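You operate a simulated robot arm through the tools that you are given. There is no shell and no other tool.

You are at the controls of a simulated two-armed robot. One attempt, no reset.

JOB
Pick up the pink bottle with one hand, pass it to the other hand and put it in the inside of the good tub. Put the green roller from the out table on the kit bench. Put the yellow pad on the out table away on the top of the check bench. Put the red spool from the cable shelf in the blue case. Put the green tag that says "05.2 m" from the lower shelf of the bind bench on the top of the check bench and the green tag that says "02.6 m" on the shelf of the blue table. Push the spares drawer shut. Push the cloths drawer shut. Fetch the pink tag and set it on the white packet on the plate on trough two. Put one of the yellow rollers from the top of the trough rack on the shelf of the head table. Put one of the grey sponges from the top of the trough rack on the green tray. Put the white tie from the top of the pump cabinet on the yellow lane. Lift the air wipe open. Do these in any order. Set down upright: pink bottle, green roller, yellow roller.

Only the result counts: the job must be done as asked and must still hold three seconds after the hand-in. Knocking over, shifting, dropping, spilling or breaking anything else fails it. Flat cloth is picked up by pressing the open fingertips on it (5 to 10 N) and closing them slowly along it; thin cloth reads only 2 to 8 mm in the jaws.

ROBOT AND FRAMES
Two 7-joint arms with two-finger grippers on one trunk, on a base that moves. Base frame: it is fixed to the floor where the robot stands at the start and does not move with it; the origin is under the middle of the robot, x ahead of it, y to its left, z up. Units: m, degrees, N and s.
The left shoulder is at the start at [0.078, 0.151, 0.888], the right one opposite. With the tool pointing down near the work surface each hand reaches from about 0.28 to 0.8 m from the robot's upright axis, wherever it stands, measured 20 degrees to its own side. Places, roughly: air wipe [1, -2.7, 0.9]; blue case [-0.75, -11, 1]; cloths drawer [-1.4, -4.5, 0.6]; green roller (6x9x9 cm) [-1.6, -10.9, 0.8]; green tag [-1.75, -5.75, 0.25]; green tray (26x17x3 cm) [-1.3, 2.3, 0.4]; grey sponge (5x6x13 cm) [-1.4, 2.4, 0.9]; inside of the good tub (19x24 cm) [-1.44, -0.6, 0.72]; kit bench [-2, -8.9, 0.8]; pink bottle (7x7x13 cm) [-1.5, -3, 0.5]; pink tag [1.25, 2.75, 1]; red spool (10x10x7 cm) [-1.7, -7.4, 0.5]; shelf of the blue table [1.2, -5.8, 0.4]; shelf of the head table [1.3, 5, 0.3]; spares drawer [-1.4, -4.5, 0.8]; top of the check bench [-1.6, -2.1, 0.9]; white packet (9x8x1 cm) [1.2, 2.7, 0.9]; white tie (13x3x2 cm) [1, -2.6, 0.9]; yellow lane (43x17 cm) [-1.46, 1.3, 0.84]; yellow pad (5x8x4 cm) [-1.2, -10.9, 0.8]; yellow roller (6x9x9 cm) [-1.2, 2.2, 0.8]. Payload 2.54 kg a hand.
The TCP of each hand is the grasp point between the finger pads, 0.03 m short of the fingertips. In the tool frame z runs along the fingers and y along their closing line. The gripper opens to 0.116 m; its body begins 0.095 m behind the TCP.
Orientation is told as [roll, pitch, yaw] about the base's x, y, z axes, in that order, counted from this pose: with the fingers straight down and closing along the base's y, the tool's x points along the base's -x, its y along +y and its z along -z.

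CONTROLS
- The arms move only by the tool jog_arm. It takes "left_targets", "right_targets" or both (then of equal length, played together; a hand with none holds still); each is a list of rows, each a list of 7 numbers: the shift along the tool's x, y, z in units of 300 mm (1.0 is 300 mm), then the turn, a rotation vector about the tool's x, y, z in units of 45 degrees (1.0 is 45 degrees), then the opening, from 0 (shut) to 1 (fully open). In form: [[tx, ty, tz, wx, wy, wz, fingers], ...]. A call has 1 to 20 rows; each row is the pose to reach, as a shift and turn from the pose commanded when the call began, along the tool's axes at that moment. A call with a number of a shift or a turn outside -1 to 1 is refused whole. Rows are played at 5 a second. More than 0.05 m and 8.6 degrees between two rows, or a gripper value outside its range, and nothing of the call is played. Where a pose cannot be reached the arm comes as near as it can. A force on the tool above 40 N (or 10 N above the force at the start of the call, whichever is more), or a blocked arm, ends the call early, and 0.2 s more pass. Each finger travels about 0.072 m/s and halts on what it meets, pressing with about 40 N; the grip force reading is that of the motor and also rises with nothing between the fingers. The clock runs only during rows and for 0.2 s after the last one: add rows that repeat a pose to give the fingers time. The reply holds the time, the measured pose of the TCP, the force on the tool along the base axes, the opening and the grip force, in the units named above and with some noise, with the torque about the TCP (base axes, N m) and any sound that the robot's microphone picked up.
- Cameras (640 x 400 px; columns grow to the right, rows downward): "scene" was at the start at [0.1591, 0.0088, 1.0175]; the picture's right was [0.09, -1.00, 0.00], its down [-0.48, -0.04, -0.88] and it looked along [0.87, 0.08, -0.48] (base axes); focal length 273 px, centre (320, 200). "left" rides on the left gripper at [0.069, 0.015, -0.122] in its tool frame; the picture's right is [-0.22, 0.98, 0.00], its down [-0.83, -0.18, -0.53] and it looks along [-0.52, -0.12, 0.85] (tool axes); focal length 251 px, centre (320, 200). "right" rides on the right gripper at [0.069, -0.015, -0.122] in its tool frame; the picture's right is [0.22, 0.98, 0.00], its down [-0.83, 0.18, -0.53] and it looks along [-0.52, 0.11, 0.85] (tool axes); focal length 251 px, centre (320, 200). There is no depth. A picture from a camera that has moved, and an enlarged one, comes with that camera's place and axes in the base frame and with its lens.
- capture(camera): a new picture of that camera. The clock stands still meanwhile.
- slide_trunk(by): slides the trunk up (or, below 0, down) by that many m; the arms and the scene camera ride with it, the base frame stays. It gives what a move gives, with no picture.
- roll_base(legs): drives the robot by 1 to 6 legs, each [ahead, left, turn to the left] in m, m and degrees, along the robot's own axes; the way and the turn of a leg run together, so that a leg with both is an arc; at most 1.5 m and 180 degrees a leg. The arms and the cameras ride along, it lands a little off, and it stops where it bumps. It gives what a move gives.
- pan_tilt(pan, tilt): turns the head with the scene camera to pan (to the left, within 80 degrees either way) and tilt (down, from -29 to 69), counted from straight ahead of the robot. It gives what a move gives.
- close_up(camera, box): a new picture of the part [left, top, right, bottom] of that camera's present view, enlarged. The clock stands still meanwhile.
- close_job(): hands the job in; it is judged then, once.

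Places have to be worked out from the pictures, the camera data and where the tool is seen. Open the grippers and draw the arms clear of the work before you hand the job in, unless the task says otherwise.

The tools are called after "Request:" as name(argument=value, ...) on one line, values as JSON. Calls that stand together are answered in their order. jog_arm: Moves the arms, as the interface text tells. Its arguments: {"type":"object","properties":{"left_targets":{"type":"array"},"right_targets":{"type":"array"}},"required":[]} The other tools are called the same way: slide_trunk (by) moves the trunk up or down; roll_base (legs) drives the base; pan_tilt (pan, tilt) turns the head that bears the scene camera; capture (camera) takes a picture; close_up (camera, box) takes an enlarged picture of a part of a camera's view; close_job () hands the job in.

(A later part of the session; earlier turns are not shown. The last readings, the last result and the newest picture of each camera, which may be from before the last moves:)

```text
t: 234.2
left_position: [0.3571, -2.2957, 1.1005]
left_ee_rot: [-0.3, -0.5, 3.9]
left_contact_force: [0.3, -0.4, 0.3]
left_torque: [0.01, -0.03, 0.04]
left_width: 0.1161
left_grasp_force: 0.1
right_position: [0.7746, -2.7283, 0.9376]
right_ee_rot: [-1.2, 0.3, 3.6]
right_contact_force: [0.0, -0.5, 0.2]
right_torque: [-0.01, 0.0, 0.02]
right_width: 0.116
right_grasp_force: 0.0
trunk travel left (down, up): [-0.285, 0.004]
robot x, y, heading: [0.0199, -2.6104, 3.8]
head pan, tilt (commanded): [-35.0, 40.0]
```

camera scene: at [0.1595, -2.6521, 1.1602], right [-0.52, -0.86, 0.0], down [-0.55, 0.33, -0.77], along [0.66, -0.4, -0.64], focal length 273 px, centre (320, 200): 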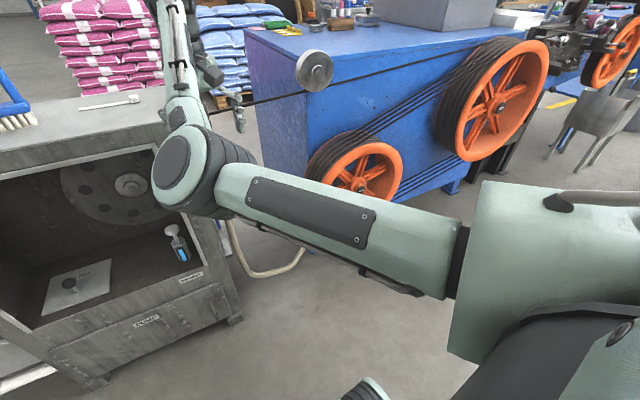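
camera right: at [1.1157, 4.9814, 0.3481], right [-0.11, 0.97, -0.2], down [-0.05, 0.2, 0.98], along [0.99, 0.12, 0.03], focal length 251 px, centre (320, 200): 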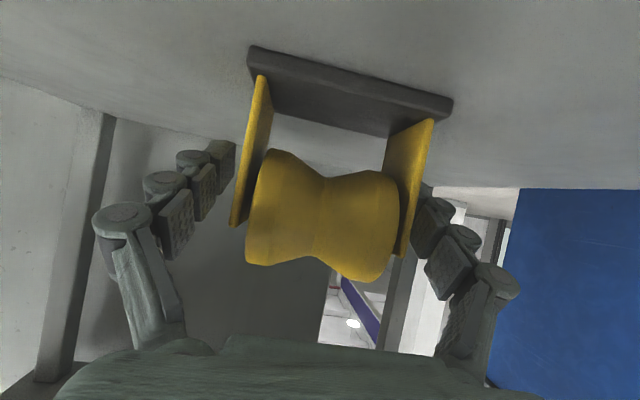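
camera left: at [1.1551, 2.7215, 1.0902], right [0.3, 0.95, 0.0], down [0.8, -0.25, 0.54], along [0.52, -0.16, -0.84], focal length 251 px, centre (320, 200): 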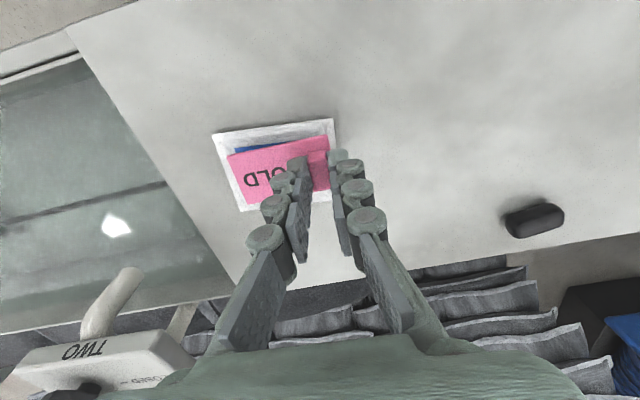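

It tracks fine now. I raise the hand to clear the knob and drive ahead 0.2 m, then use the wrist camera over the air wipe.

Request:
jog_arm(right_targets=[[0, 0, -0.15, 0, 0, 0, 1], [0, 0, -0.3, 0, 0, 0, 1], [0, 0, -0.3, 0, 0, 0, 1]])

Request:
capture(camera="right")

```text
t: 235.1
left_position: [0.3578, -2.2957, 1.1007]
left_ee_rot: [-0.3, -0.7, 3.8]
left_contact_force: [0.1, -0.2, 0.4]
left_torque: [-0.03, 0.0, 0.03]
left_width: 0.1161
left_grasp_force: 0.0
right_position: [0.7616, -2.7266, 1.022]
right_ee_rot: [-1.0, 0.3, 3.7]
right_contact_force: [0.0, 0.6, 0.1]
right_torque: [0.0, -0.01, -0.01]
right_width: 0.1159
right_grasp_force: 0.1
right hand out of reach, approached as far as the arm can: row 1, 2, 3
trunk travel left (down, up): [-0.285, 0.004]
robot x, y, heading: [0.0207, -2.6115, 3.7]
head pan, tilt (commanded): [-35.0, 40.0]
```

```text
taken
camera right: at [0.6935, -2.7438, 1.1448], right [-0.28, 0.96, -0.02], down [0.81, 0.24, 0.53], along [0.51, 0.13, -0.85], focal length 251 px, centre (320, 200)
```

right: 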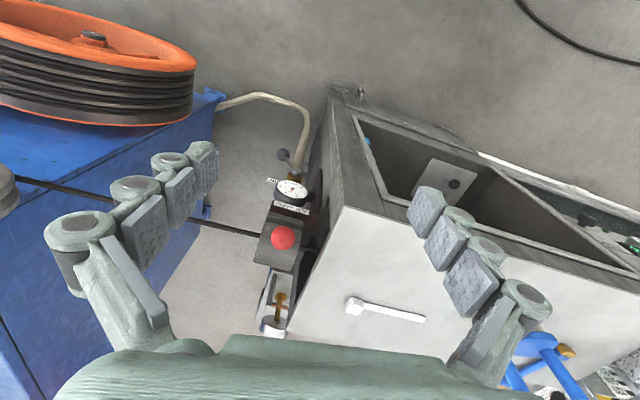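

From two views: knob ball at about [0.893, -2.736, 0.916]; cabinet top z≈0.895 with its front-right corner at [0.844, -2.674]; tie head at [1.0, -2.61]. I zoom in on the air wipe from above to find its hinge.

Request:
close_up(camera="right", box=[220, 150, 380, 350])

Request:
pan_tilt(pan=-15, tilt=25)

Request:
close_up(camera="scene", box=[220, 90, 380, 190])

```text
2.00 times, centred on (300, 250) of right
camera zoom: at [0.6935, -2.7438, 1.1448], right [-0.28, 0.96, -0.02], down [0.81, 0.24, 0.53], along [0.51, 0.13, -0.85], focal length 503 px, centre (360, 100)
```

zoom: 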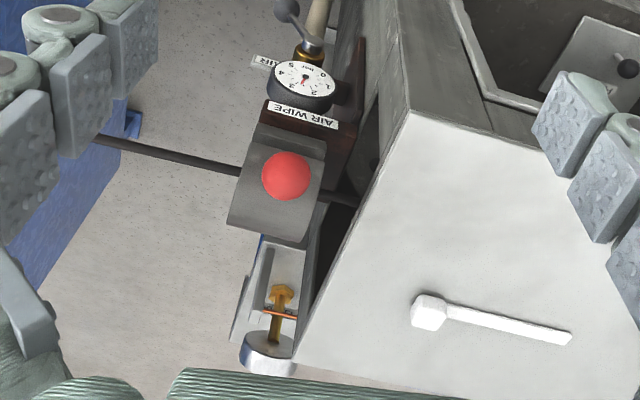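

```text
t: 235.9
left_position: [0.3576, -2.2959, 1.1007]
left_ee_rot: [-0.1, -0.5, 3.8]
left_contact_force: [-0.1, -0.9, -0.8]
left_torque: [-0.01, -0.01, 0.0]
left_width: 0.1162
left_grasp_force: 0.1
right_position: [0.7616, -2.7268, 1.0213]
right_ee_rot: [-1.1, 0.3, 3.6]
right_contact_force: [-0.2, 0.8, -0.4]
right_torque: [-0.01, 0.03, 0.01]
right_width: 0.1157
right_grasp_force: 0.0
trunk travel left (down, up): [-0.285, 0.004]
robot x, y, heading: [0.0214, -2.6115, 4.1]
head pan, tilt (commanded): [-15.0, 25.0]
```

```text
4.00 times, centred on (300, 140) of scene
camera zoom: at [0.1771, -2.6261, 1.1834], right [-0.19, -0.98, 0.0], down [-0.42, 0.08, -0.91], along [0.89, -0.18, -0.42], focal length 1091 px, centre (400, 440)
```

zoom: 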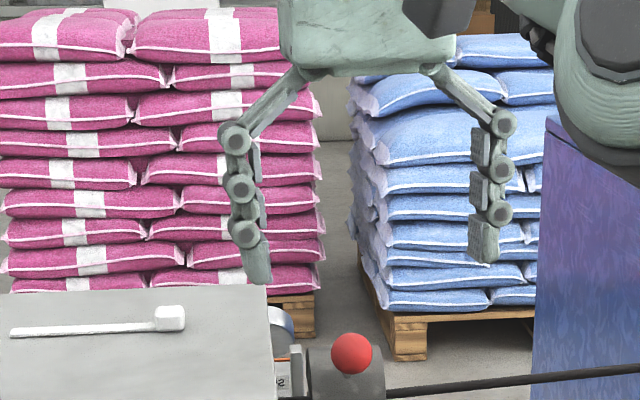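

The lid is a half-cylinder (front edge x≈0.905, centre ≈0.94, z≈0.868) with the knob sticking up-front, so the hinge must be at the back. I'll push the ball up and back with closed fingers; first I bring the hand in front of the ball's line and close it.

Request:
jog_arm(right_targets=[[0.13, 0, 0.03, 0, 0, 0, 0.7], [0.26, 0, 0.06, 0, 0, 0, 0.4], [0.39, 0, 0.09, 0, 0, 0, 0.1], [0.5, 0, 0.1, 0, 0, 0, 0], [0.5, 0, 0.1, 0, 0, 0, 0]])

```text
t: 237.1
left_position: [0.3584, -2.2973, 1.101]
left_ee_rot: [-0.2, -0.5, 3.7]
left_contact_force: [-0.4, 0.7, -0.8]
left_torque: [0.0, 0.0, 0.05]
left_width: 0.1157
left_grasp_force: 0.1
right_position: [0.7581, -2.7222, 1.0273]
right_ee_rot: [-1.1, 0.4, 3.6]
right_contact_force: [-0.4, 0.4, -0.2]
right_torque: [0.03, 0.0, -0.01]
right_width: 0.0
right_grasp_force: 26.5
right hand out of reach, approached as far as the arm can: row 1, 2, 3, 4, 5
trunk travel left (down, up): [-0.285, 0.004]
robot x, y, heading: [0.0176, -2.6126, 3.8]
head pan, tilt (commanded): [-15.0, 25.0]
```

The tool-down posture at this short radius is beyond the right wrist's range. I tilt the right hand forward 40° instead, which lets it come nearer.

Request:
jog_arm(right_targets=[[0, 0, 0, 0, -0.18, 0, 0], [0, 0, 0, 0, -0.36, 0, 0], [0, 0, 0, 0, -0.54, 0, 0], [0, 0, 0, 0, -0.72, 0, 0], [0, 0, 0, 0, -0.89, 0, 0], [0, 0, 0, 0, -0.89, 0, 0]])

Request:
jog_arm(right_targets=[[0.1, 0, -0.08, 0, 0, 0, 0], [0.2, 0, -0.17, 0, 0, 0, 0], [0.3, 0, -0.25, 0, 0, 0, 0], [0.4, 0, -0.33, 0, 0, 0, 0], [0.4, 0, -0.33, 0, 0, 0, 0]])

```text
t: 238.5
left_position: [0.3585, -2.2964, 1.1008]
left_ee_rot: [-0.2, -0.5, 3.7]
left_contact_force: [0.5, 0.1, -0.4]
left_torque: [-0.01, 0.01, 0.0]
left_width: 0.1161
left_grasp_force: 0.0
right_position: [0.9045, -2.6965, 1.086]
right_ee_rot: [-1.3, -39.7, 4.6]
right_contact_force: [-1.0, 0.4, -0.1]
right_torque: [0.01, 0.04, -0.01]
right_width: 0.0
right_grasp_force: 29.0
right hand out of reach, approached as far as the arm can: row 1, 2, 3, 4, 5, 6
trunk travel left (down, up): [-0.285, 0.004]
robot x, y, heading: [0.0203, -2.6129, 3.9]
head pan, tilt (commanded): [-15.0, 25.0]
```

```text
t: 239.7
left_position: [0.3586, -2.2967, 1.1008]
left_ee_rot: [-0.1, -0.5, 3.7]
left_contact_force: [0.8, -0.1, -0.4]
left_torque: [-0.05, -0.03, -0.02]
left_width: 0.1161
left_grasp_force: 0.1
right_position: [0.8833, -2.6752, 1.1306]
right_ee_rot: [-1.5, -39.6, 4.6]
right_contact_force: [0.4, -0.1, 0.3]
right_torque: [-0.03, 0.02, 0.03]
right_width: 0.0
right_grasp_force: 28.6
right hand out of reach, approached as far as the arm can: row 1, 2, 3, 4, 5
trunk travel left (down, up): [-0.285, 0.004]
robot x, y, heading: [0.0183, -2.6108, 3.8]
head pan, tilt (commanded): [-15.0, 25.0]
```

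The right arm cannot fold in this branch (elbow inward). I back the base away from the cabinet so there's free space to work the arm back into its normal posture.

Request:
roll_base(legs=[[-0.35, 0, -3.8]])

Request:
jog_arm(right_targets=[[0, -0.15, 0, 0, 0, 0, 0.3], [0, -0.3, 0, 0, 0, 0, 0.3], [0, -0.45, 0, 0, 0, 0, 0.3], [0, -0.6, 0, 0, 0, 0, 0.3], [0, -0.75, 0, 0, 0, 0, 0.3], [0, -0.9, 0, 0, 0, 0, 0.3]])

Request:
pan_tilt(pan=-45, tilt=30)

Request:
capture(camera="scene")

```text
t: 242.0
left_position: [0.0227, -2.3315, 1.1012]
left_ee_rot: [-0.2, -0.6, 0.1]
left_contact_force: [0.2, 0.3, 0.2]
left_torque: [0.01, -0.01, 0.0]
left_width: 0.116
left_grasp_force: 0.0
right_position: [0.5227, -2.7442, 1.1308]
right_ee_rot: [-1.4, -39.6, 0.9]
right_contact_force: [-0.1, 0.4, 0.3]
right_torque: [0.01, 0.02, -0.01]
right_width: 0.0
right_grasp_force: 28.7
trunk travel left (down, up): [-0.285, 0.004]
robot x, y, heading: [-0.3357, -2.6272, 0.1]
head pan, tilt (commanded): [-15.0, 25.0]
```

```text
t: 243.4
left_position: [0.0229, -2.3328, 1.0999]
left_ee_rot: [-0.2, -0.5, 0.1]
left_contact_force: [0.6, -0.3, -0.3]
left_torque: [0.02, 0.0, 0.01]
left_width: 0.116
left_grasp_force: 0.1
right_position: [0.5035, -3.0138, 1.1259]
right_ee_rot: [-1.5, -39.6, 0.9]
right_contact_force: [0.0, 0.3, 0.1]
right_torque: [0.04, 0.02, -0.01]
right_width: 0.0348
right_grasp_force: 0.0
right hand out of reach, approached as far as the arm can: row 1, 2, 3, 4, 6
trunk travel left (down, up): [-0.285, 0.004]
robot x, y, heading: [-0.3377, -2.6284, 0.1]
head pan, tilt (commanded): [-15.0, 25.0]
```

```text
t: 244.3
left_position: [0.0219, -2.3307, 1.0996]
left_ee_rot: [-0.2, -0.5, 0.1]
left_contact_force: [-0.5, -0.1, 0.0]
left_torque: [0.03, 0.01, 0.01]
left_width: 0.1161
left_grasp_force: 0.1
right_position: [0.5042, -3.0122, 1.1263]
right_ee_rot: [-1.5, -39.7, 0.9]
right_contact_force: [0.8, -0.1, -0.8]
right_torque: [-0.01, 0.03, 0.01]
right_width: 0.0349
right_grasp_force: 0.1
trunk travel left (down, up): [-0.285, 0.004]
robot x, y, heading: [-0.3359, -2.6264, 0.1]
head pan, tilt (commanded): [-45.0, 30.0]
```

```text
taken
camera scene: at [-0.2041, -2.6887, 1.1755], right [-0.7, -0.71, 0.0], down [-0.35, 0.35, -0.87], along [0.61, -0.61, -0.5], focal length 273 px, centre (320, 200)
```

scene: 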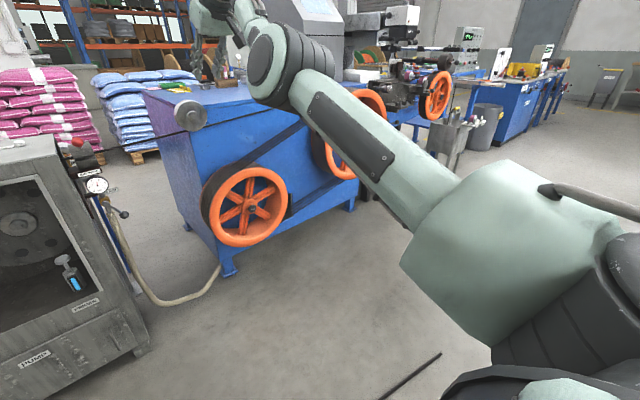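

I lower the hand with the arm out to the side to let the elbow fall into its usual outside position.

Request:
jog_arm(right_targets=[[0.1, 0, 0.12, 0, 0, 0, 0.5], [0.2, 0, 0.24, 0, 0, 0, 0.5], [0.3, 0, 0.36, 0, 0, 0, 0.5], [0.4, 0, 0.48, 0, 0, 0, 0.5], [0.5, 0, 0.6, 0, 0, 0, 0.5], [0.6, 0, 0.72, 0, 0, 0, 0.5], [0.7, 0, 0.84, 0, 0, 0, 0.5]])

Request:
jog_arm(right_targets=[[0.15, 0, 0, 0, 0.15, 0, 0.5], [0.3, 0, 0, 0, 0.3, 0, 0.5], [0.45, 0.05, 0, 0, 0.45, 0, 0.5], [0.6, 0.1, 0, 0, 0.6, 0, 0.5], [0.7, 0.2, 0, 0, 0.75, 0, 0.5], [0.8, 0.3, 0, 0, 0.88, 0, 0.5]])

Request:
pan_tilt(pan=-40, tilt=45)

Request:
capture(camera="scene")

```text
t: 245.9
left_position: [0.0243, -2.3318, 1.0996]
left_ee_rot: [-0.2, -0.5, 0.1]
left_contact_force: [0.1, 0.3, -0.3]
left_torque: [0.0, 0.01, -0.04]
left_width: 0.1162
left_grasp_force: 0.0
right_position: [0.5075, -3.0164, 0.794]
right_ee_rot: [-1.5, -39.6, 0.9]
right_contact_force: [0.0, -0.2, 0.2]
right_torque: [0.01, 0.0, 0.03]
right_width: 0.058
right_grasp_force: 0.0
trunk travel left (down, up): [-0.285, 0.004]
robot x, y, heading: [-0.3383, -2.6258, -0.1]
head pan, tilt (commanded): [-45.0, 30.0]
```

```text
t: 247.3
left_position: [0.0224, -2.3312, 1.0999]
left_ee_rot: [-0.2, -0.5, 0.1]
left_contact_force: [-0.2, -0.9, -0.6]
left_torque: [0.0, 0.02, 0.02]
left_width: 0.1162
left_grasp_force: 0.1
right_position: [0.3216, -2.9271, 0.6455]
right_ee_rot: [-1.1, 0.0, 0.0]
right_contact_force: [0.6, 0.5, 0.2]
right_torque: [0.0, -0.03, -0.01]
right_width: 0.0579
right_grasp_force: 0.1
trunk travel left (down, up): [-0.285, 0.004]
robot x, y, heading: [-0.335, -2.6286, 0.3]
head pan, tilt (commanded): [-45.0, 30.0]
```

```text
t: 248.1
left_position: [0.0226, -2.3328, 1.1007]
left_ee_rot: [-0.1, -0.5, 0.1]
left_contact_force: [0.2, 0.5, 0.8]
left_torque: [-0.03, 0.0, -0.01]
left_width: 0.1161
left_grasp_force: 0.1
right_position: [0.322, -2.9273, 0.645]
right_ee_rot: [-1.1, -0.1, 0.1]
right_contact_force: [-0.4, -0.1, 0.0]
right_torque: [0.0, 0.04, 0.01]
right_width: 0.0582
right_grasp_force: 0.0
trunk travel left (down, up): [-0.285, 0.004]
robot x, y, heading: [-0.3328, -2.6272, 0.2]
head pan, tilt (commanded): [-40.0, 45.0]
```

```text
taken
camera scene: at [-0.2059, -2.6772, 1.1529], right [-0.64, -0.77, 0.0], down [-0.54, 0.45, -0.71], along [0.54, -0.45, -0.71], focal length 273 px, centre (320, 200)
```

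scene: 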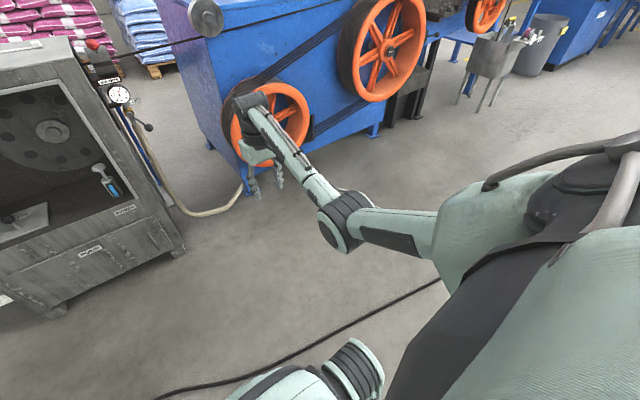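

All rows were reached and the arm is back in a normal posture. I raise the hand to 0.95 at fwd≈0.6 to test.

Request:
jog_arm(right_targets=[[0.0, 0.05, -0.14, 0, 0, 0, 0.3], [0.0, 0.1, -0.28, 0, 0, 0, 0.1], [0.0, 0.15, -0.42, 0, 0, 0, 0], [0.05, 0.2, -0.56, 0, 0, 0, 0], [0.1, 0.25, -0.7, 0, 0, 0, 0], [0.15, 0.33, -0.84, 0, 0, 0, 0], [0.18, 0.4, -0.97, 0, 0, 0, 0]])

Request:
capture(camera="scene")

```text
refused: row 6 steps farther than a row can; nothing moved
```

```text
taken
camera scene: at [-0.2059, -2.6772, 1.1529], right [-0.64, -0.77, 0.0], down [-0.54, 0.45, -0.71], along [0.54, -0.45, -0.71], focal length 273 px, centre (320, 200)
```

scene: 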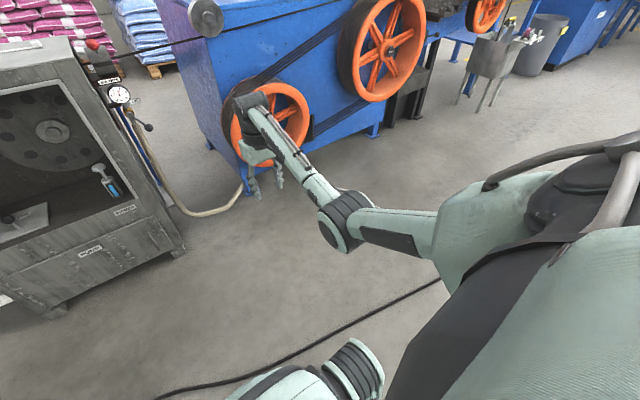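

One row was a hair too long; I repeat with smaller steps.

Request:
jog_arm(right_targets=[[0.0, 0.05, -0.12, 0, 0, 0, 0.3], [0.0, 0.1, -0.25, 0, 0, 0, 0.1], [0.0, 0.15, -0.38, 0, 0, 0, 0], [0.04, 0.2, -0.51, 0, 0, 0, 0], [0.08, 0.25, -0.64, 0, 0, 0, 0], [0.12, 0.3, -0.77, 0, 0, 0, 0], [0.16, 0.36, -0.9, 0, 0, 0, 0], [0.18, 0.4, -0.99, 0, 0, 0, 0]])

Request:
capture(camera="scene")

```text
t: 249.9
left_position: [0.0222, -2.3321, 1.1006]
left_ee_rot: [-0.2, -0.6, 0.1]
left_contact_force: [0.5, 0.3, -0.1]
left_torque: [0.02, -0.04, 0.02]
left_width: 0.1161
left_grasp_force: 0.0
right_position: [0.2657, -2.8063, 0.9394]
right_ee_rot: [-1.1, 0.1, -0.1]
right_contact_force: [-0.3, 0.2, -0.4]
right_torque: [-0.05, 0.02, 0.02]
right_width: 0.0
right_grasp_force: 28.5
trunk travel left (down, up): [-0.285, 0.004]
robot x, y, heading: [-0.3374, -2.6251, 0.1]
head pan, tilt (commanded): [-40.0, 45.0]
```

```text
taken
camera scene: at [-0.2061, -2.6769, 1.1528], right [-0.64, -0.77, 0.0], down [-0.54, 0.45, -0.71], along [0.54, -0.45, -0.71], focal length 273 px, centre (320, 200)
```

scene: 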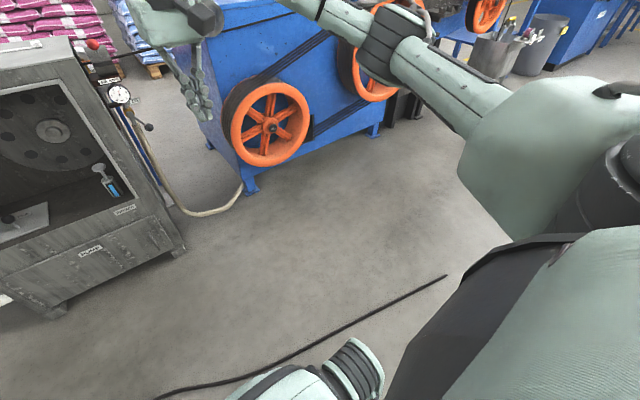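

Good posture now. I drive in so the closed fingers stop just in front of the red ball.

Request:
roll_base(legs=[[0.54, 0.07, 0]])

Request:
capture(camera="right")

Request:
pan_tilt(pan=-20, tilt=30)

Request:
capture(camera="scene")

```text
t: 253.0
left_position: [0.5549, -2.2575, 1.1004]
left_ee_rot: [-0.3, -0.5, 0.3]
left_contact_force: [0.5, 0.3, 1.1]
left_torque: [0.0, 0.01, -0.03]
left_width: 0.1158
left_grasp_force: 0.1
right_position: [0.7999, -2.7292, 0.9382]
right_ee_rot: [-1.1, 0.1, 0.2]
right_contact_force: [0.1, -0.1, 0.2]
right_torque: [-0.01, 0.04, -0.03]
right_width: 0.0
right_grasp_force: 28.4
trunk travel left (down, up): [-0.285, 0.004]
robot x, y, heading: [0.1956, -2.5542, 0.3]
head pan, tilt (commanded): [-40.0, 45.0]
```

```text
taken
camera right: at [0.7311, -2.7439, 1.0604], right [-0.22, 0.98, -0.02], down [0.83, 0.19, 0.53], along [0.52, 0.1, -0.85], focal length 251 px, centre (320, 200)
```

right: 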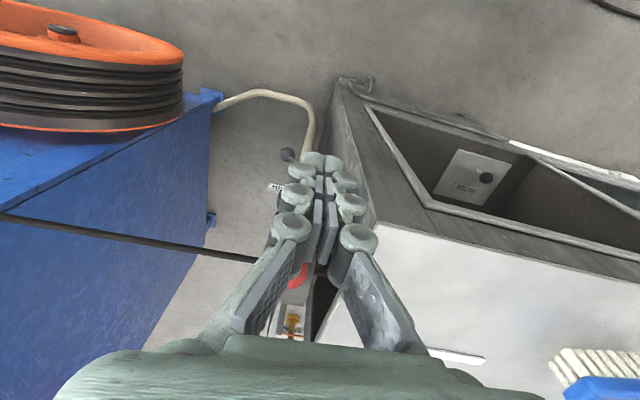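

```text
t: 253.8
left_position: [0.5541, -2.2581, 1.0996]
left_ee_rot: [-0.2, -0.4, 0.4]
left_contact_force: [0.0, 0.2, -0.3]
left_torque: [0.03, 0.02, 0.02]
left_width: 0.116
left_grasp_force: 0.0
right_position: [0.7996, -2.7308, 0.9381]
right_ee_rot: [-1.0, -0.1, 0.3]
right_contact_force: [-0.2, -0.6, -0.5]
right_torque: [-0.01, 0.05, -0.02]
right_width: 0.0001
right_grasp_force: 28.1
trunk travel left (down, up): [-0.285, 0.004]
robot x, y, heading: [0.1952, -2.553, 0.5]
head pan, tilt (commanded): [-20.0, 30.0]
```

```text
taken
camera scene: at [0.3493, -2.5828, 1.1754], right [-0.34, -0.94, 0.0], down [-0.47, 0.17, -0.87], along [0.82, -0.29, -0.5], focal length 273 px, centre (320, 200)
```

scene: 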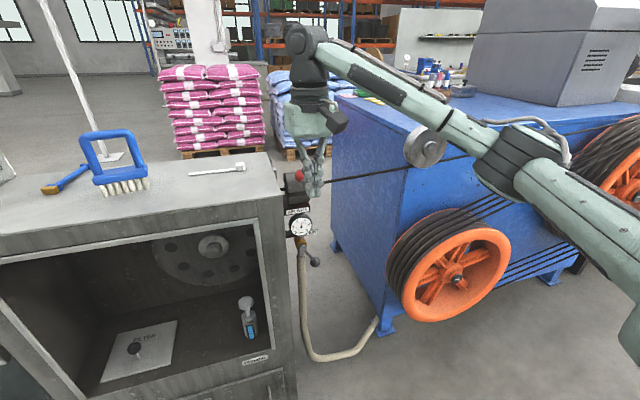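

The closed fingers are in front of the ball. I zoom in to compare their positions.

Request:
close_up(camera="scene", box=[250, 110, 378, 250])

Request:
close_up(camera="right", box=[240, 200, 400, 360])

```text
2.86 times, centred on (314, 180) of scene
camera zoom: at [0.3493, -2.5828, 1.1754], right [-0.34, -0.94, 0.0], down [-0.47, 0.17, -0.87], along [0.82, -0.29, -0.5], focal length 779 px, centre (337, 257)
```

zoom: 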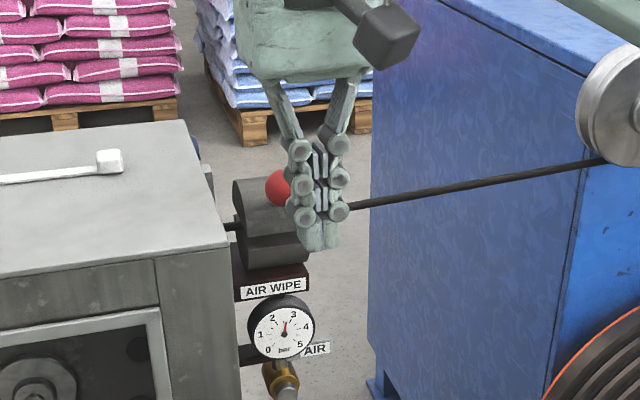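

```text
2.50 times, centred on (320, 280) of right
camera zoom: at [0.7308, -2.7439, 1.0606], right [-0.22, 0.98, -0.02], down [0.83, 0.19, 0.53], along [0.52, 0.1, -0.85], focal length 629 px, centre (320, 0)
```

zoom: 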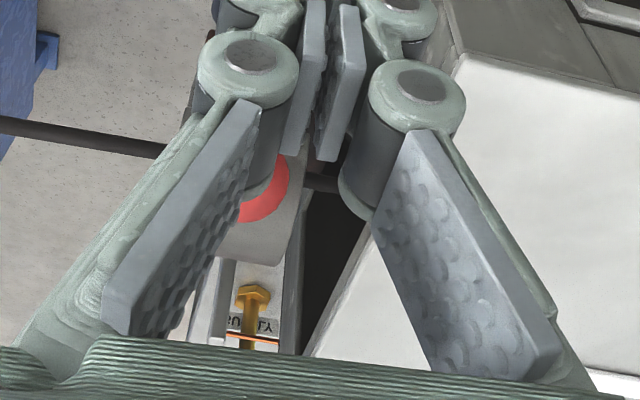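

Geometry agrees: ball at [0.893, -2.731, 0.916], fingers 9 cm in front and in line with it. I push forward and slightly up and watch the forces.

Request:
jog_arm(right_targets=[[-0.117, 0, 0.033, 0, 0, 0, 0], [-0.207, 0, 0.033, 0, 0, 0, 0], [-0.25, 0, -0.0, 0, 0, 0, 0], [-0.293, 0, -0.035, 0, 0, 0, 0], [-0.293, 0, -0.035, 0, 0, 0, 0]])

Request:
close_up(camera="scene", box=[250, 110, 378, 250])

```text
t: 255.0
left_position: [0.5505, -2.2592, 1.1028]
left_ee_rot: [-0.3, -0.9, 0.3]
left_contact_force: [-0.7, -1.0, -0.8]
left_torque: [0.0, 0.01, 0.02]
left_width: 0.1161
left_grasp_force: 0.0
right_position: [0.8833, -2.7314, 0.9552]
right_ee_rot: [-1.2, -0.1, 0.2]
right_contact_force: [-24.0, -4.9, 15.2]
right_torque: [-0.1, 0.46, -0.12]
right_width: 0.0062
right_grasp_force: 29.0
trunk travel left (down, up): [-0.285, 0.004]
robot x, y, heading: [0.195, -2.5562, 0.5]
head pan, tilt (commanded): [-20.0, 30.0]
```

```text
2.86 times, centred on (314, 180) of scene
camera zoom: at [0.3452, -2.5829, 1.1763], right [-0.34, -0.94, 0.0], down [-0.47, 0.17, -0.87], along [0.82, -0.29, -0.5], focal length 779 px, centre (337, 257)
```

zoom: 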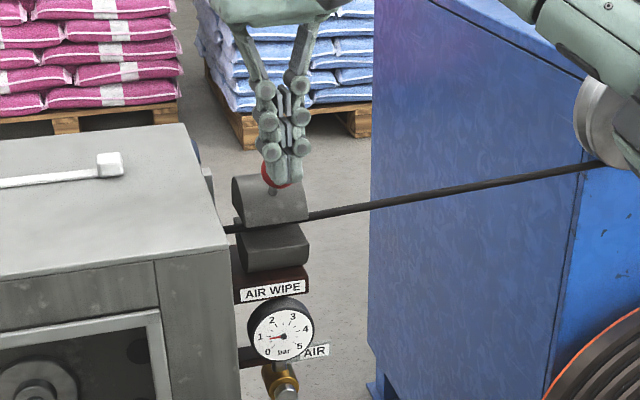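

The tip rode onto the upper front of the ball, pushing it down rather than over (force −24 x, +15 z). I back off, go lower so the fingers meet the ball at mid-height, and push again.

Request:
jog_arm(right_targets=[[0.1, 0, 0, 0, 0, 0, 0], [0.13, 0, 0.0, 0, 0, 0, 0], [0.13, 0, 0.12, 0, 0, 0, 0], [0.13, 0, 0.14, 0, 0, 0, 0], [0.13, 0, 0.14, 0, 0, 0, 0]])

Request:
close_up(camera="scene", box=[250, 110, 378, 250])

```text
t: 256.2
left_position: [0.5543, -2.2579, 1.1002]
left_ee_rot: [-0.1, -0.5, 0.3]
left_contact_force: [-0.5, 0.5, 0.8]
left_torque: [-0.02, -0.03, 0.0]
left_width: 0.116
left_grasp_force: 0.0
right_position: [0.8483, -2.7313, 0.9086]
right_ee_rot: [-1.2, 0.0, 0.2]
right_contact_force: [-0.1, 0.5, -1.0]
right_torque: [0.0, -0.01, 0.01]
right_width: 0.0
right_grasp_force: 28.2
trunk travel left (down, up): [-0.285, 0.004]
robot x, y, heading: [0.1956, -2.5527, 0.5]
head pan, tilt (commanded): [-20.0, 30.0]
```

```text
2.86 times, centred on (314, 180) of scene
camera zoom: at [0.3493, -2.5828, 1.1754], right [-0.34, -0.94, 0.0], down [-0.47, 0.17, -0.87], along [0.82, -0.29, -0.5], focal length 779 px, centre (337, 257)
```

zoom: 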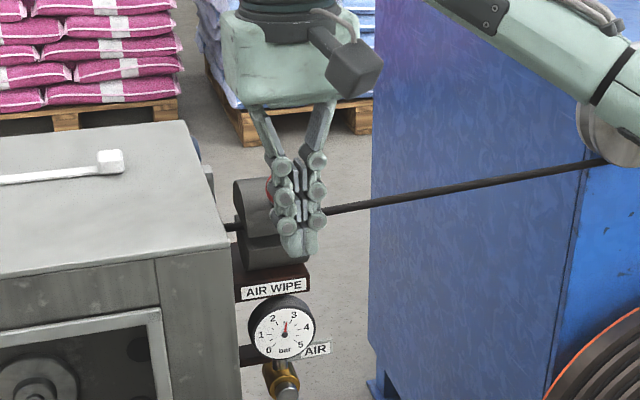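

The gauge returned to its old reading, which shows the lid had begun to open and fell shut again. Now lower, I push forward with a gentle rise along the ball's arc.

Request:
jog_arm(right_targets=[[-0.063, 0, 0, 0, 0, 0, 0], [-0.1, 0, -0.02, 0, 0, 0, 0], [-0.133, 0, -0.045, 0, 0, 0, 0], [-0.19, 0, -0.09, 0, 0, 0, 0], [-0.257, 0, -0.12, 0, 0, 0, 0], [-0.34, 0, -0.138, 0, 0, 0, 0], [-0.34, 0, -0.138, 0, 0, 0, 0]])

Request:
close_up(camera="scene", box=[250, 110, 378, 250])

```text
t: 257.8
left_position: [0.5536, -2.2586, 1.1004]
left_ee_rot: [-0.2, -0.5, 0.3]
left_contact_force: [1.0, -0.8, 0.2]
left_torque: [-0.03, 0.0, -0.04]
left_width: 0.1162
left_grasp_force: 0.1
right_position: [0.9475, -2.7296, 0.9496]
right_ee_rot: [-1.1, -0.1, 0.3]
right_contact_force: [-0.5, 0.7, 0.9]
right_torque: [-0.01, -0.05, 0.02]
right_width: 0.0
right_grasp_force: 28.5
trunk travel left (down, up): [-0.285, 0.004]
robot x, y, heading: [0.1939, -2.5525, 0.1]
head pan, tilt (commanded): [-20.0, 30.0]
```

```text
2.86 times, centred on (314, 180) of scene
camera zoom: at [0.3493, -2.5831, 1.1754], right [-0.34, -0.94, 0.0], down [-0.47, 0.17, -0.87], along [0.82, -0.29, -0.5], focal length 779 px, centre (337, 257)
```

zoom: 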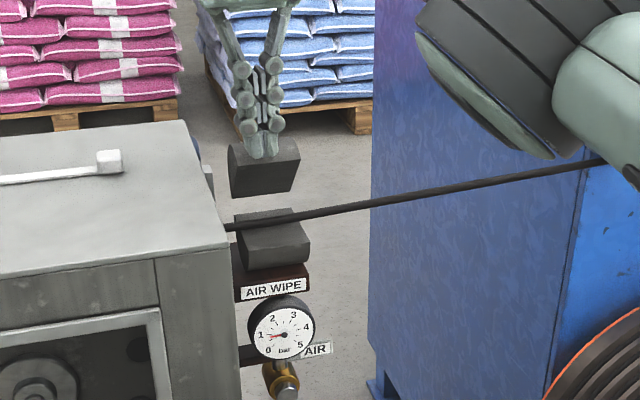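

The lid has swung up (underside now faces me), with almost no force left. I push a bit further to make sure it stays open.

Request:
jog_arm(right_targets=[[-0.06, 0, 0, 0, 0, 0, 0], [-0.12, 0, 0.0, 0, 0, 0, 0], [-0.15, 0, 0.0, 0, 0, 0, 0], [-0.15, 0, 0.0, 0, 0, 0, 0]])

Request:
close_up(camera="scene", box=[250, 110, 378, 250])

```text
t: 258.8
left_position: [0.5542, -2.2584, 1.1004]
left_ee_rot: [-0.2, -0.6, 0.3]
left_contact_force: [0.2, -0.2, -0.5]
left_torque: [-0.02, 0.01, -0.01]
left_width: 0.1159
left_grasp_force: 0.1
right_position: [0.9516, -2.7319, 0.9489]
right_ee_rot: [-1.1, 0.1, 0.1]
right_contact_force: [-0.7, 0.2, 0.3]
right_torque: [0.01, -0.01, -0.01]
right_width: 0.0001
right_grasp_force: 29.0
right hand out of reach, approached as far as the arm can: row 1, 2, 3, 4
trunk travel left (down, up): [-0.285, 0.004]
robot x, y, heading: [0.1994, -2.5535, 0.3]
head pan, tilt (commanded): [-20.0, 30.0]
```

```text
2.86 times, centred on (314, 180) of scene
camera zoom: at [0.3493, -2.5827, 1.1755], right [-0.34, -0.94, 0.0], down [-0.47, 0.17, -0.87], along [0.82, -0.29, -0.5], focal length 779 px, centre (337, 257)
```

zoom: 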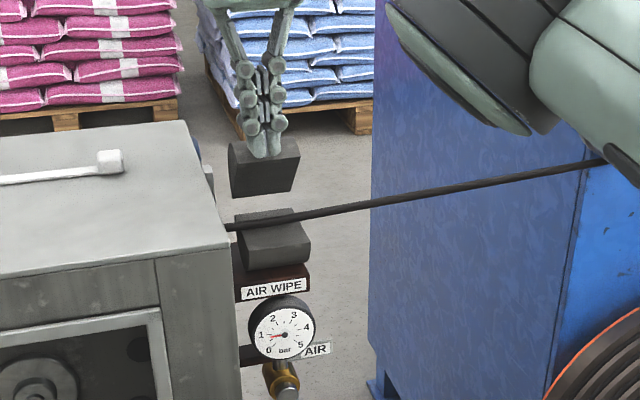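

The arm is at its reach limit, so I roll the base 7 cm ahead to push the lid further back.

Request:
roll_base(legs=[[0.07, 0, 0]])

Request:
close_up(camera="scene", box=[200, 110, 392, 250])

```text
t: 260.0
left_position: [0.6244, -2.2583, 1.1007]
left_ee_rot: [-0.2, -0.4, 0.1]
left_contact_force: [-0.2, 0.1, 0.0]
left_torque: [0.04, 0.0, -0.02]
left_width: 0.1157
left_grasp_force: 0.1
right_position: [1.024, -2.7348, 0.9542]
right_ee_rot: [-1.2, -0.8, 0.1]
right_contact_force: [-0.6, -0.9, 0.0]
right_torque: [-0.02, 0.01, 0.0]
right_width: 0.0
right_grasp_force: 28.8
trunk travel left (down, up): [-0.285, 0.004]
robot x, y, heading: [0.2635, -2.555, 0.4]
head pan, tilt (commanded): [-20.0, 30.0]
stopped in leg 1: the force on the tool passed its limit at 43 N (the readings are from after the stop); the commanded pose is now the measured one
```

```text
2.86 times, centred on (296, 180) of scene
camera zoom: at [0.42, -2.5827, 1.1751], right [-0.34, -0.94, 0.0], down [-0.47, 0.17, -0.87], along [0.82, -0.29, -0.5], focal length 779 px, centre (389, 257)
```

zoom: 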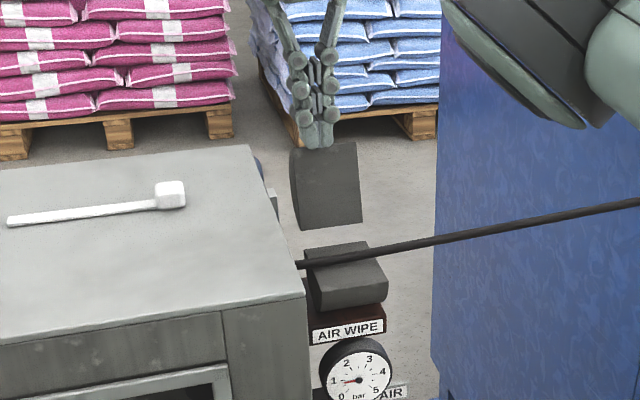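

The lid now stands about vertical and the push met its end stop. I raise the hand straight up and see whether the lid stays.

Request:
jog_arm(right_targets=[[0.05, 0, 0, 0, 0, 0, 0], [0.1, 0, -0.05, 0, 0, 0, 0], [0.1, 0, -0.2, 0, 0, 0, 0], [0.1, 0, -0.33, 0, 0, 0, 0], [0.1, 0, -0.33, 0, 0, 0, 0], [0.1, 0, -0.33, 0, 0, 0, 0], [0.1, 0, -0.33, 0, 0, 0, 0]])

Request:
close_up(camera="scene", box=[200, 110, 392, 250])

```text
t: 261.6
left_position: [0.6244, -2.2581, 1.0999]
left_ee_rot: [-0.2, -0.6, 0.2]
left_contact_force: [0.4, 0.4, 0.1]
left_torque: [-0.01, 0.04, -0.01]
left_width: 0.116
left_grasp_force: 0.0
right_position: [0.9925, -2.7312, 1.0532]
right_ee_rot: [-1.3, -1.0, 0.1]
right_contact_force: [0.3, 0.2, 0.5]
right_torque: [0.02, -0.01, 0.03]
right_width: 0.0
right_grasp_force: 28.2
trunk travel left (down, up): [-0.285, 0.004]
robot x, y, heading: [0.2666, -2.5535, 0.3]
head pan, tilt (commanded): [-20.0, 30.0]
```

```text
2.86 times, centred on (296, 180) of scene
camera zoom: at [0.4199, -2.5827, 1.1754], right [-0.34, -0.94, 0.0], down [-0.47, 0.17, -0.87], along [0.82, -0.29, -0.5], focal length 779 px, centre (389, 257)
```

zoom: 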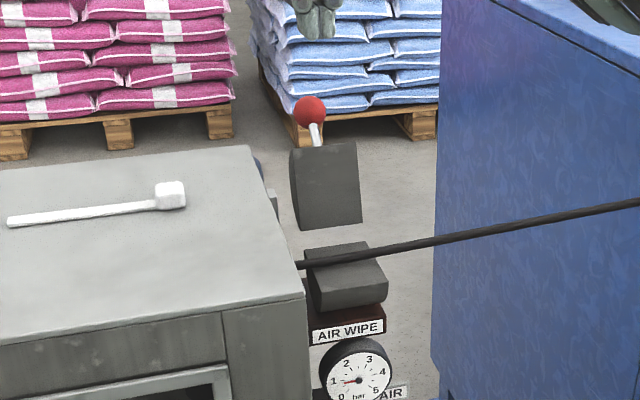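

The air wipe stays open with the knob up. Now the white tie: I move the right hand left over it at a safe height and look down.

Request:
jog_arm(right_targets=[[0, 0.13, -0.03, 0, 0, 0, 0.2], [0.05, 0.26, -0.03, 0, 0, 0, 0.4], [0.15, 0.36, -0.03, 0, 0, 0, 0.5], [0.2, 0.42, -0.03, 0, 0, 0, 0.5], [0.2, 0.42, -0.03, 0, 0, 0, 0.5]])

Request:
capture(camera="right")

Request:
close_up(camera="scene", box=[200, 110, 392, 250])

```text
t: 262.8
left_position: [0.6255, -2.2577, 1.0997]
left_ee_rot: [-0.2, -0.6, 0.3]
left_contact_force: [-0.3, -0.5, -0.6]
left_torque: [-0.01, -0.01, -0.01]
left_width: 0.1157
left_grasp_force: 0.1
right_position: [0.9341, -2.6056, 1.0581]
right_ee_rot: [-1.3, -0.9, 0.2]
right_contact_force: [0.7, 0.0, 0.4]
right_torque: [0.01, 0.01, 0.03]
right_width: 0.058
right_grasp_force: 0.1
trunk travel left (down, up): [-0.285, 0.004]
robot x, y, heading: [0.2688, -2.5516, 0.3]
head pan, tilt (commanded): [-20.0, 30.0]
```

```text
taken
camera right: at [0.8632, -2.6185, 1.1793], right [-0.22, 0.98, -0.03], down [0.82, 0.19, 0.54], along [0.53, 0.1, -0.84], focal length 251 px, centre (320, 200)
```

right: 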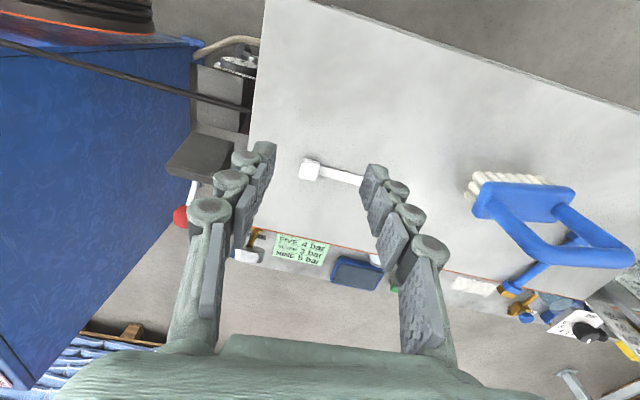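

```text
2.86 times, centred on (296, 180) of scene
camera zoom: at [0.4198, -2.5827, 1.1754], right [-0.34, -0.94, 0.0], down [-0.47, 0.17, -0.87], along [0.82, -0.29, -0.5], focal length 779 px, centre (389, 257)
```

zoom: 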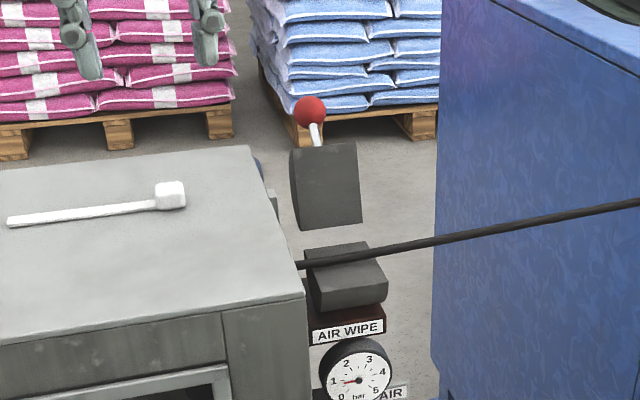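

The tie's head block (~2.6 cm) is at about [0.993, -2.607]. I move over it and lower to just above.

Request:
jog_arm(right_targets=[[-0.1, 0, 0, 0, 0, 0, 0.5], [-0.2, -0.005, 0.05, 0, 0, 0, 0.5], [-0.2, -0.005, 0.2, 0, 0, 0, 0.5], [-0.2, -0.005, 0.32, 0, 0, 0, 0.5], [-0.2, -0.005, 0.32, 0, 0, 0, 0.5]])

Request:
close_up(camera="right", box=[240, 120, 400, 220])

Request:
close_up(camera="scene", box=[170, 110, 330, 210])

```text
t: 264.0
left_position: [0.6241, -2.258, 1.101]
left_ee_rot: [-0.3, -0.6, 0.3]
left_contact_force: [0.3, -0.1, -0.5]
left_torque: [0.01, 0.03, -0.03]
left_width: 0.116
left_grasp_force: 0.0
right_position: [0.9918, -2.6087, 0.962]
right_ee_rot: [-1.3, -0.8, 0.2]
right_contact_force: [0.1, -0.5, 0.1]
right_torque: [-0.04, 0.02, -0.03]
right_width: 0.0579
right_grasp_force: 0.0
right hand out of reach, approached as far as the arm can: row 2
trunk travel left (down, up): [-0.285, 0.004]
robot x, y, heading: [0.2681, -2.5537, 0.0]
head pan, tilt (commanded): [-20.0, 30.0]
```

```text
4.00 times, centred on (320, 170) of right
camera zoom: at [0.9215, -2.6222, 1.0832], right [-0.22, 0.98, -0.03], down [0.82, 0.2, 0.54], along [0.53, 0.1, -0.84], focal length 1006 px, centre (320, 320)
```

zoom: 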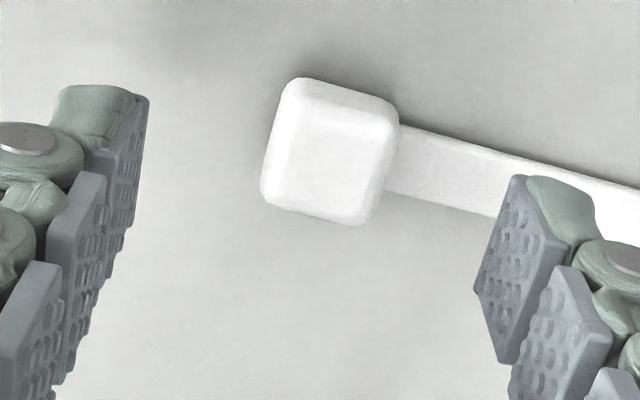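

```text
4.00 times, centred on (250, 160) of scene
camera zoom: at [0.4197, -2.5825, 1.1755], right [-0.34, -0.94, 0.0], down [-0.47, 0.17, -0.87], along [0.82, -0.29, -0.5], focal length 1091 px, centre (600, 360)
```

zoom: 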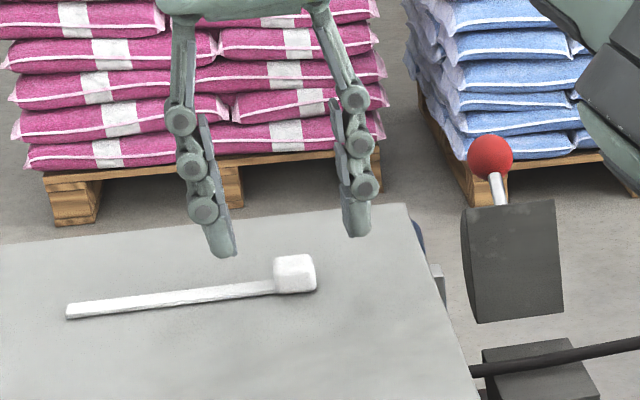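

Well aligned (2 mm off). I lower 3 cm so the tips clear the strap and close on the head block.

Request:
jog_arm(right_targets=[[-0.004, 0.008, 0.06, 0, 0, 0, 0.5], [-0.004, 0.008, 0.098, 0, 0, 0, 0.5], [-0.004, 0.008, 0.098, 0, 0, 0, 0.3], [-0.004, 0.008, 0.098, 0, 0, 0, 0.15], [-0.004, 0.008, 0.098, 0, 0, 0, 0.1], [-0.004, 0.008, 0.098, 0, 0, 0, 0.1]])

Request:
close_up(camera="scene", box=[170, 110, 330, 210])

```text
t: 265.4
left_position: [0.6227, -2.2581, 1.1009]
left_ee_rot: [-0.2, -0.6, 0.2]
left_contact_force: [-0.3, -0.4, -0.5]
left_torque: [0.02, 0.01, 0.02]
left_width: 0.116
left_grasp_force: 0.0
right_position: [0.9931, -2.6088, 0.9385]
right_ee_rot: [-1.3, -1.1, 0.1]
right_contact_force: [3.6, 0.7, 23.4]
right_torque: [0.15, -0.05, -0.09]
right_width: 0.0197
right_grasp_force: 40.2
trunk travel left (down, up): [-0.285, 0.004]
robot x, y, heading: [0.2667, -2.5549, -0.2]
head pan, tilt (commanded): [-20.0, 30.0]
```

```text
4.00 times, centred on (250, 160) of scene
camera zoom: at [0.4176, -2.5826, 1.176], right [-0.34, -0.94, 0.0], down [-0.47, 0.17, -0.87], along [0.82, -0.29, -0.5], focal length 1091 px, centre (600, 360)
```

zoom: 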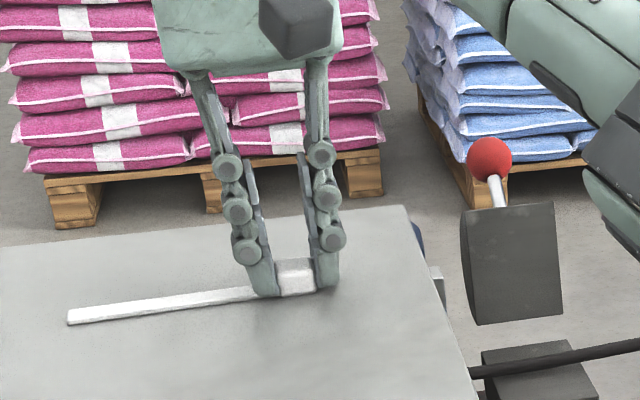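

Gripped at 20 mm. I lift it 9 cm.

Request:
jog_arm(right_targets=[[-0.004, 0, -0.05, 0, 0, 0, 0.1], [0, 0, -0.15, 0, 0, 0, 0.1], [0.04, 0, -0.28, 0, 0, 0, 0.1], [0.1, 0, -0.4, 0, 0, 0, 0.1], [0.1, 0, -0.4, 0, 0, 0, 0.1]])

Request:
capture(camera="scene")

```text
t: 266.6
left_position: [0.6253, -2.2586, 1.1009]
left_ee_rot: [-0.3, -0.5, 0.2]
left_contact_force: [-0.1, -0.2, 0.1]
left_torque: [0.03, 0.01, -0.01]
left_width: 0.1158
left_grasp_force: 0.1
right_position: [0.9607, -2.6084, 1.0563]
right_ee_rot: [-1.3, -0.8, 0.0]
right_contact_force: [0.4, -0.1, 1.0]
right_torque: [0.02, 0.01, -0.04]
right_width: 0.0201
right_grasp_force: 40.3
trunk travel left (down, up): [-0.285, 0.004]
robot x, y, heading: [0.267, -2.5514, 0.3]
head pan, tilt (commanded): [-20.0, 30.0]
```

```text
taken
camera scene: at [0.4201, -2.5826, 1.1753], right [-0.34, -0.94, 0.0], down [-0.47, 0.17, -0.87], along [0.82, -0.29, -0.5], focal length 273 px, centre (320, 200)
```

scene: 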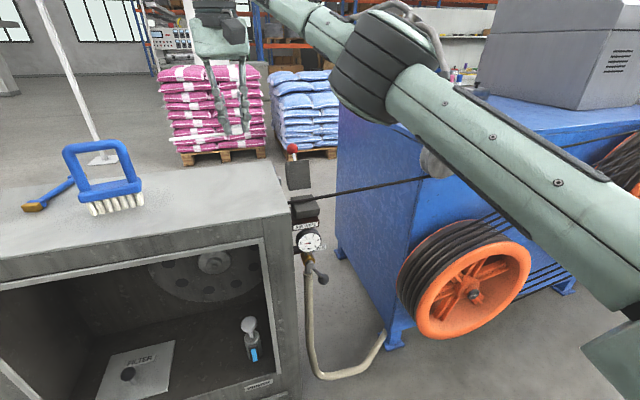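

The tie is off the table; I check that it hangs in the gripper.

Request:
close_up(camera="scene", box=[130, 60, 290, 160])

Request:
capture(camera="right")

```text
4.00 times, centred on (210, 110) of scene
camera zoom: at [0.4201, -2.5826, 1.1753], right [-0.34, -0.94, 0.0], down [-0.47, 0.17, -0.87], along [0.82, -0.29, -0.5], focal length 1091 px, centre (760, 560)
```

zoom: 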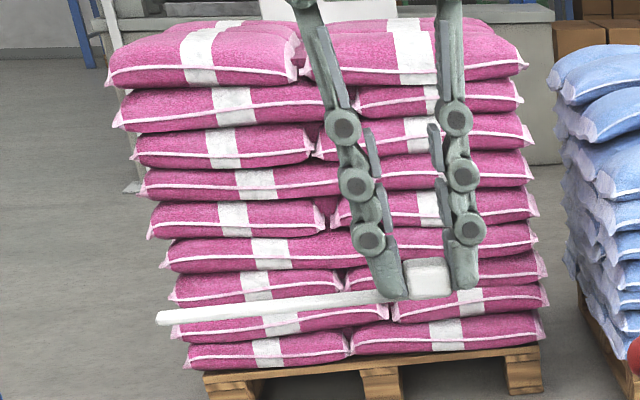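

```text
taken
camera right: at [0.8906, -2.6207, 1.1763], right [-0.22, 0.98, -0.03], down [0.82, 0.2, 0.54], along [0.53, 0.1, -0.84], focal length 251 px, centre (320, 200)
```

right: 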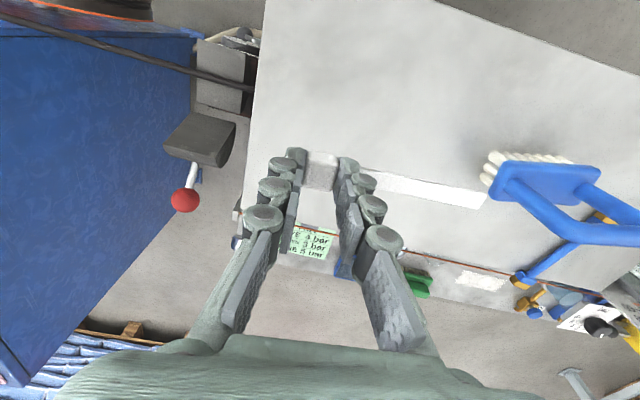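

The tie is held by its head with the strap sticking out to the left. I back off, turn around and travel to the bench with the yellow lane.

Request:
roll_base(legs=[[-0.35, 0, 0], [0, 0, 90], [0, 0, 90], [0, -1.5, 0], [0, -1.5, 0], [0, -0.7, 0]])

Request:
pan_tilt(pan=-5, tilt=30)

Request:
capture(camera="scene")

```text
t: 311.6
left_position: [-0.1219, 0.8749, 1.0997]
left_ee_rot: [-0.1, -0.5, 174.1]
left_contact_force: [-0.7, 0.3, 0.2]
left_torque: [0.05, 0.02, -0.01]
left_width: 0.116
left_grasp_force: 0.0
right_position: [-0.4184, 1.2579, 1.0556]
right_ee_rot: [-1.2, -0.8, 174.0]
right_contact_force: [0.2, -0.1, 0.1]
right_torque: [0.0, 0.01, 0.01]
right_width: 0.0198
right_grasp_force: 40.0
trunk travel left (down, up): [-0.285, 0.004]
robot x, y, heading: [0.2645, 1.128, 174.2]
head pan, tilt (commanded): [-20.0, 30.0]
```

```text
t: 312.4
left_position: [-0.1209, 0.8742, 1.1018]
left_ee_rot: [-0.2, -0.5, 174.1]
left_contact_force: [0.2, 0.3, 0.4]
left_torque: [0.0, -0.01, 0.0]
left_width: 0.116
left_grasp_force: 0.0
right_position: [-0.418, 1.2578, 1.0555]
right_ee_rot: [-1.4, -0.9, 173.9]
right_contact_force: [0.7, -0.7, 0.9]
right_torque: [-0.01, -0.03, 0.0]
right_width: 0.0202
right_grasp_force: 40.0
trunk travel left (down, up): [-0.285, 0.004]
robot x, y, heading: [0.2666, 1.1272, 174.1]
head pan, tilt (commanded): [-5.0, 30.0]
```

```text
taken
camera scene: at [0.1104, 1.1545, 1.1754], right [0.19, 0.98, 0.0], down [0.49, -0.09, -0.87], along [-0.85, 0.16, -0.5], focal length 273 px, centre (320, 200)
```

scene: 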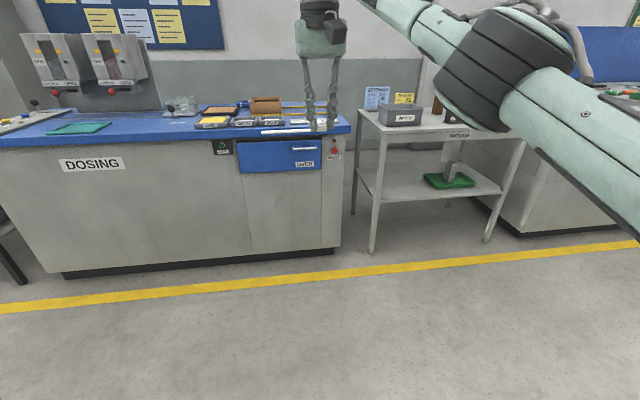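

I see the DOSING bench with the yellow lane near its right end. I zoom in there.

Request:
close_up(camera="scene", box=[170, 70, 362, 190])

```text
3.33 times, centred on (266, 130) of scene
camera zoom: at [0.1104, 1.1545, 1.1754], right [0.19, 0.98, 0.0], down [0.49, -0.09, -0.87], along [-0.85, 0.16, -0.5], focal length 909 px, centre (500, 433)
```

zoom: 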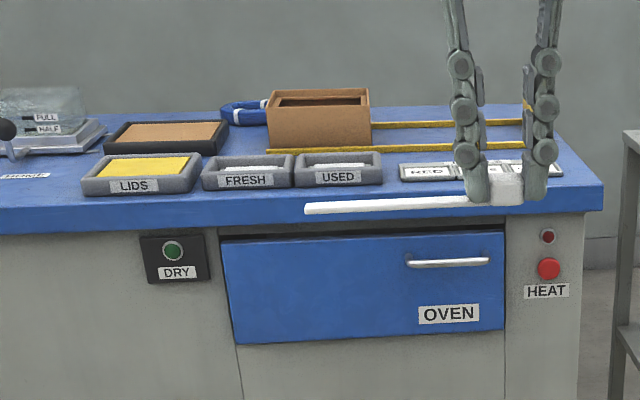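

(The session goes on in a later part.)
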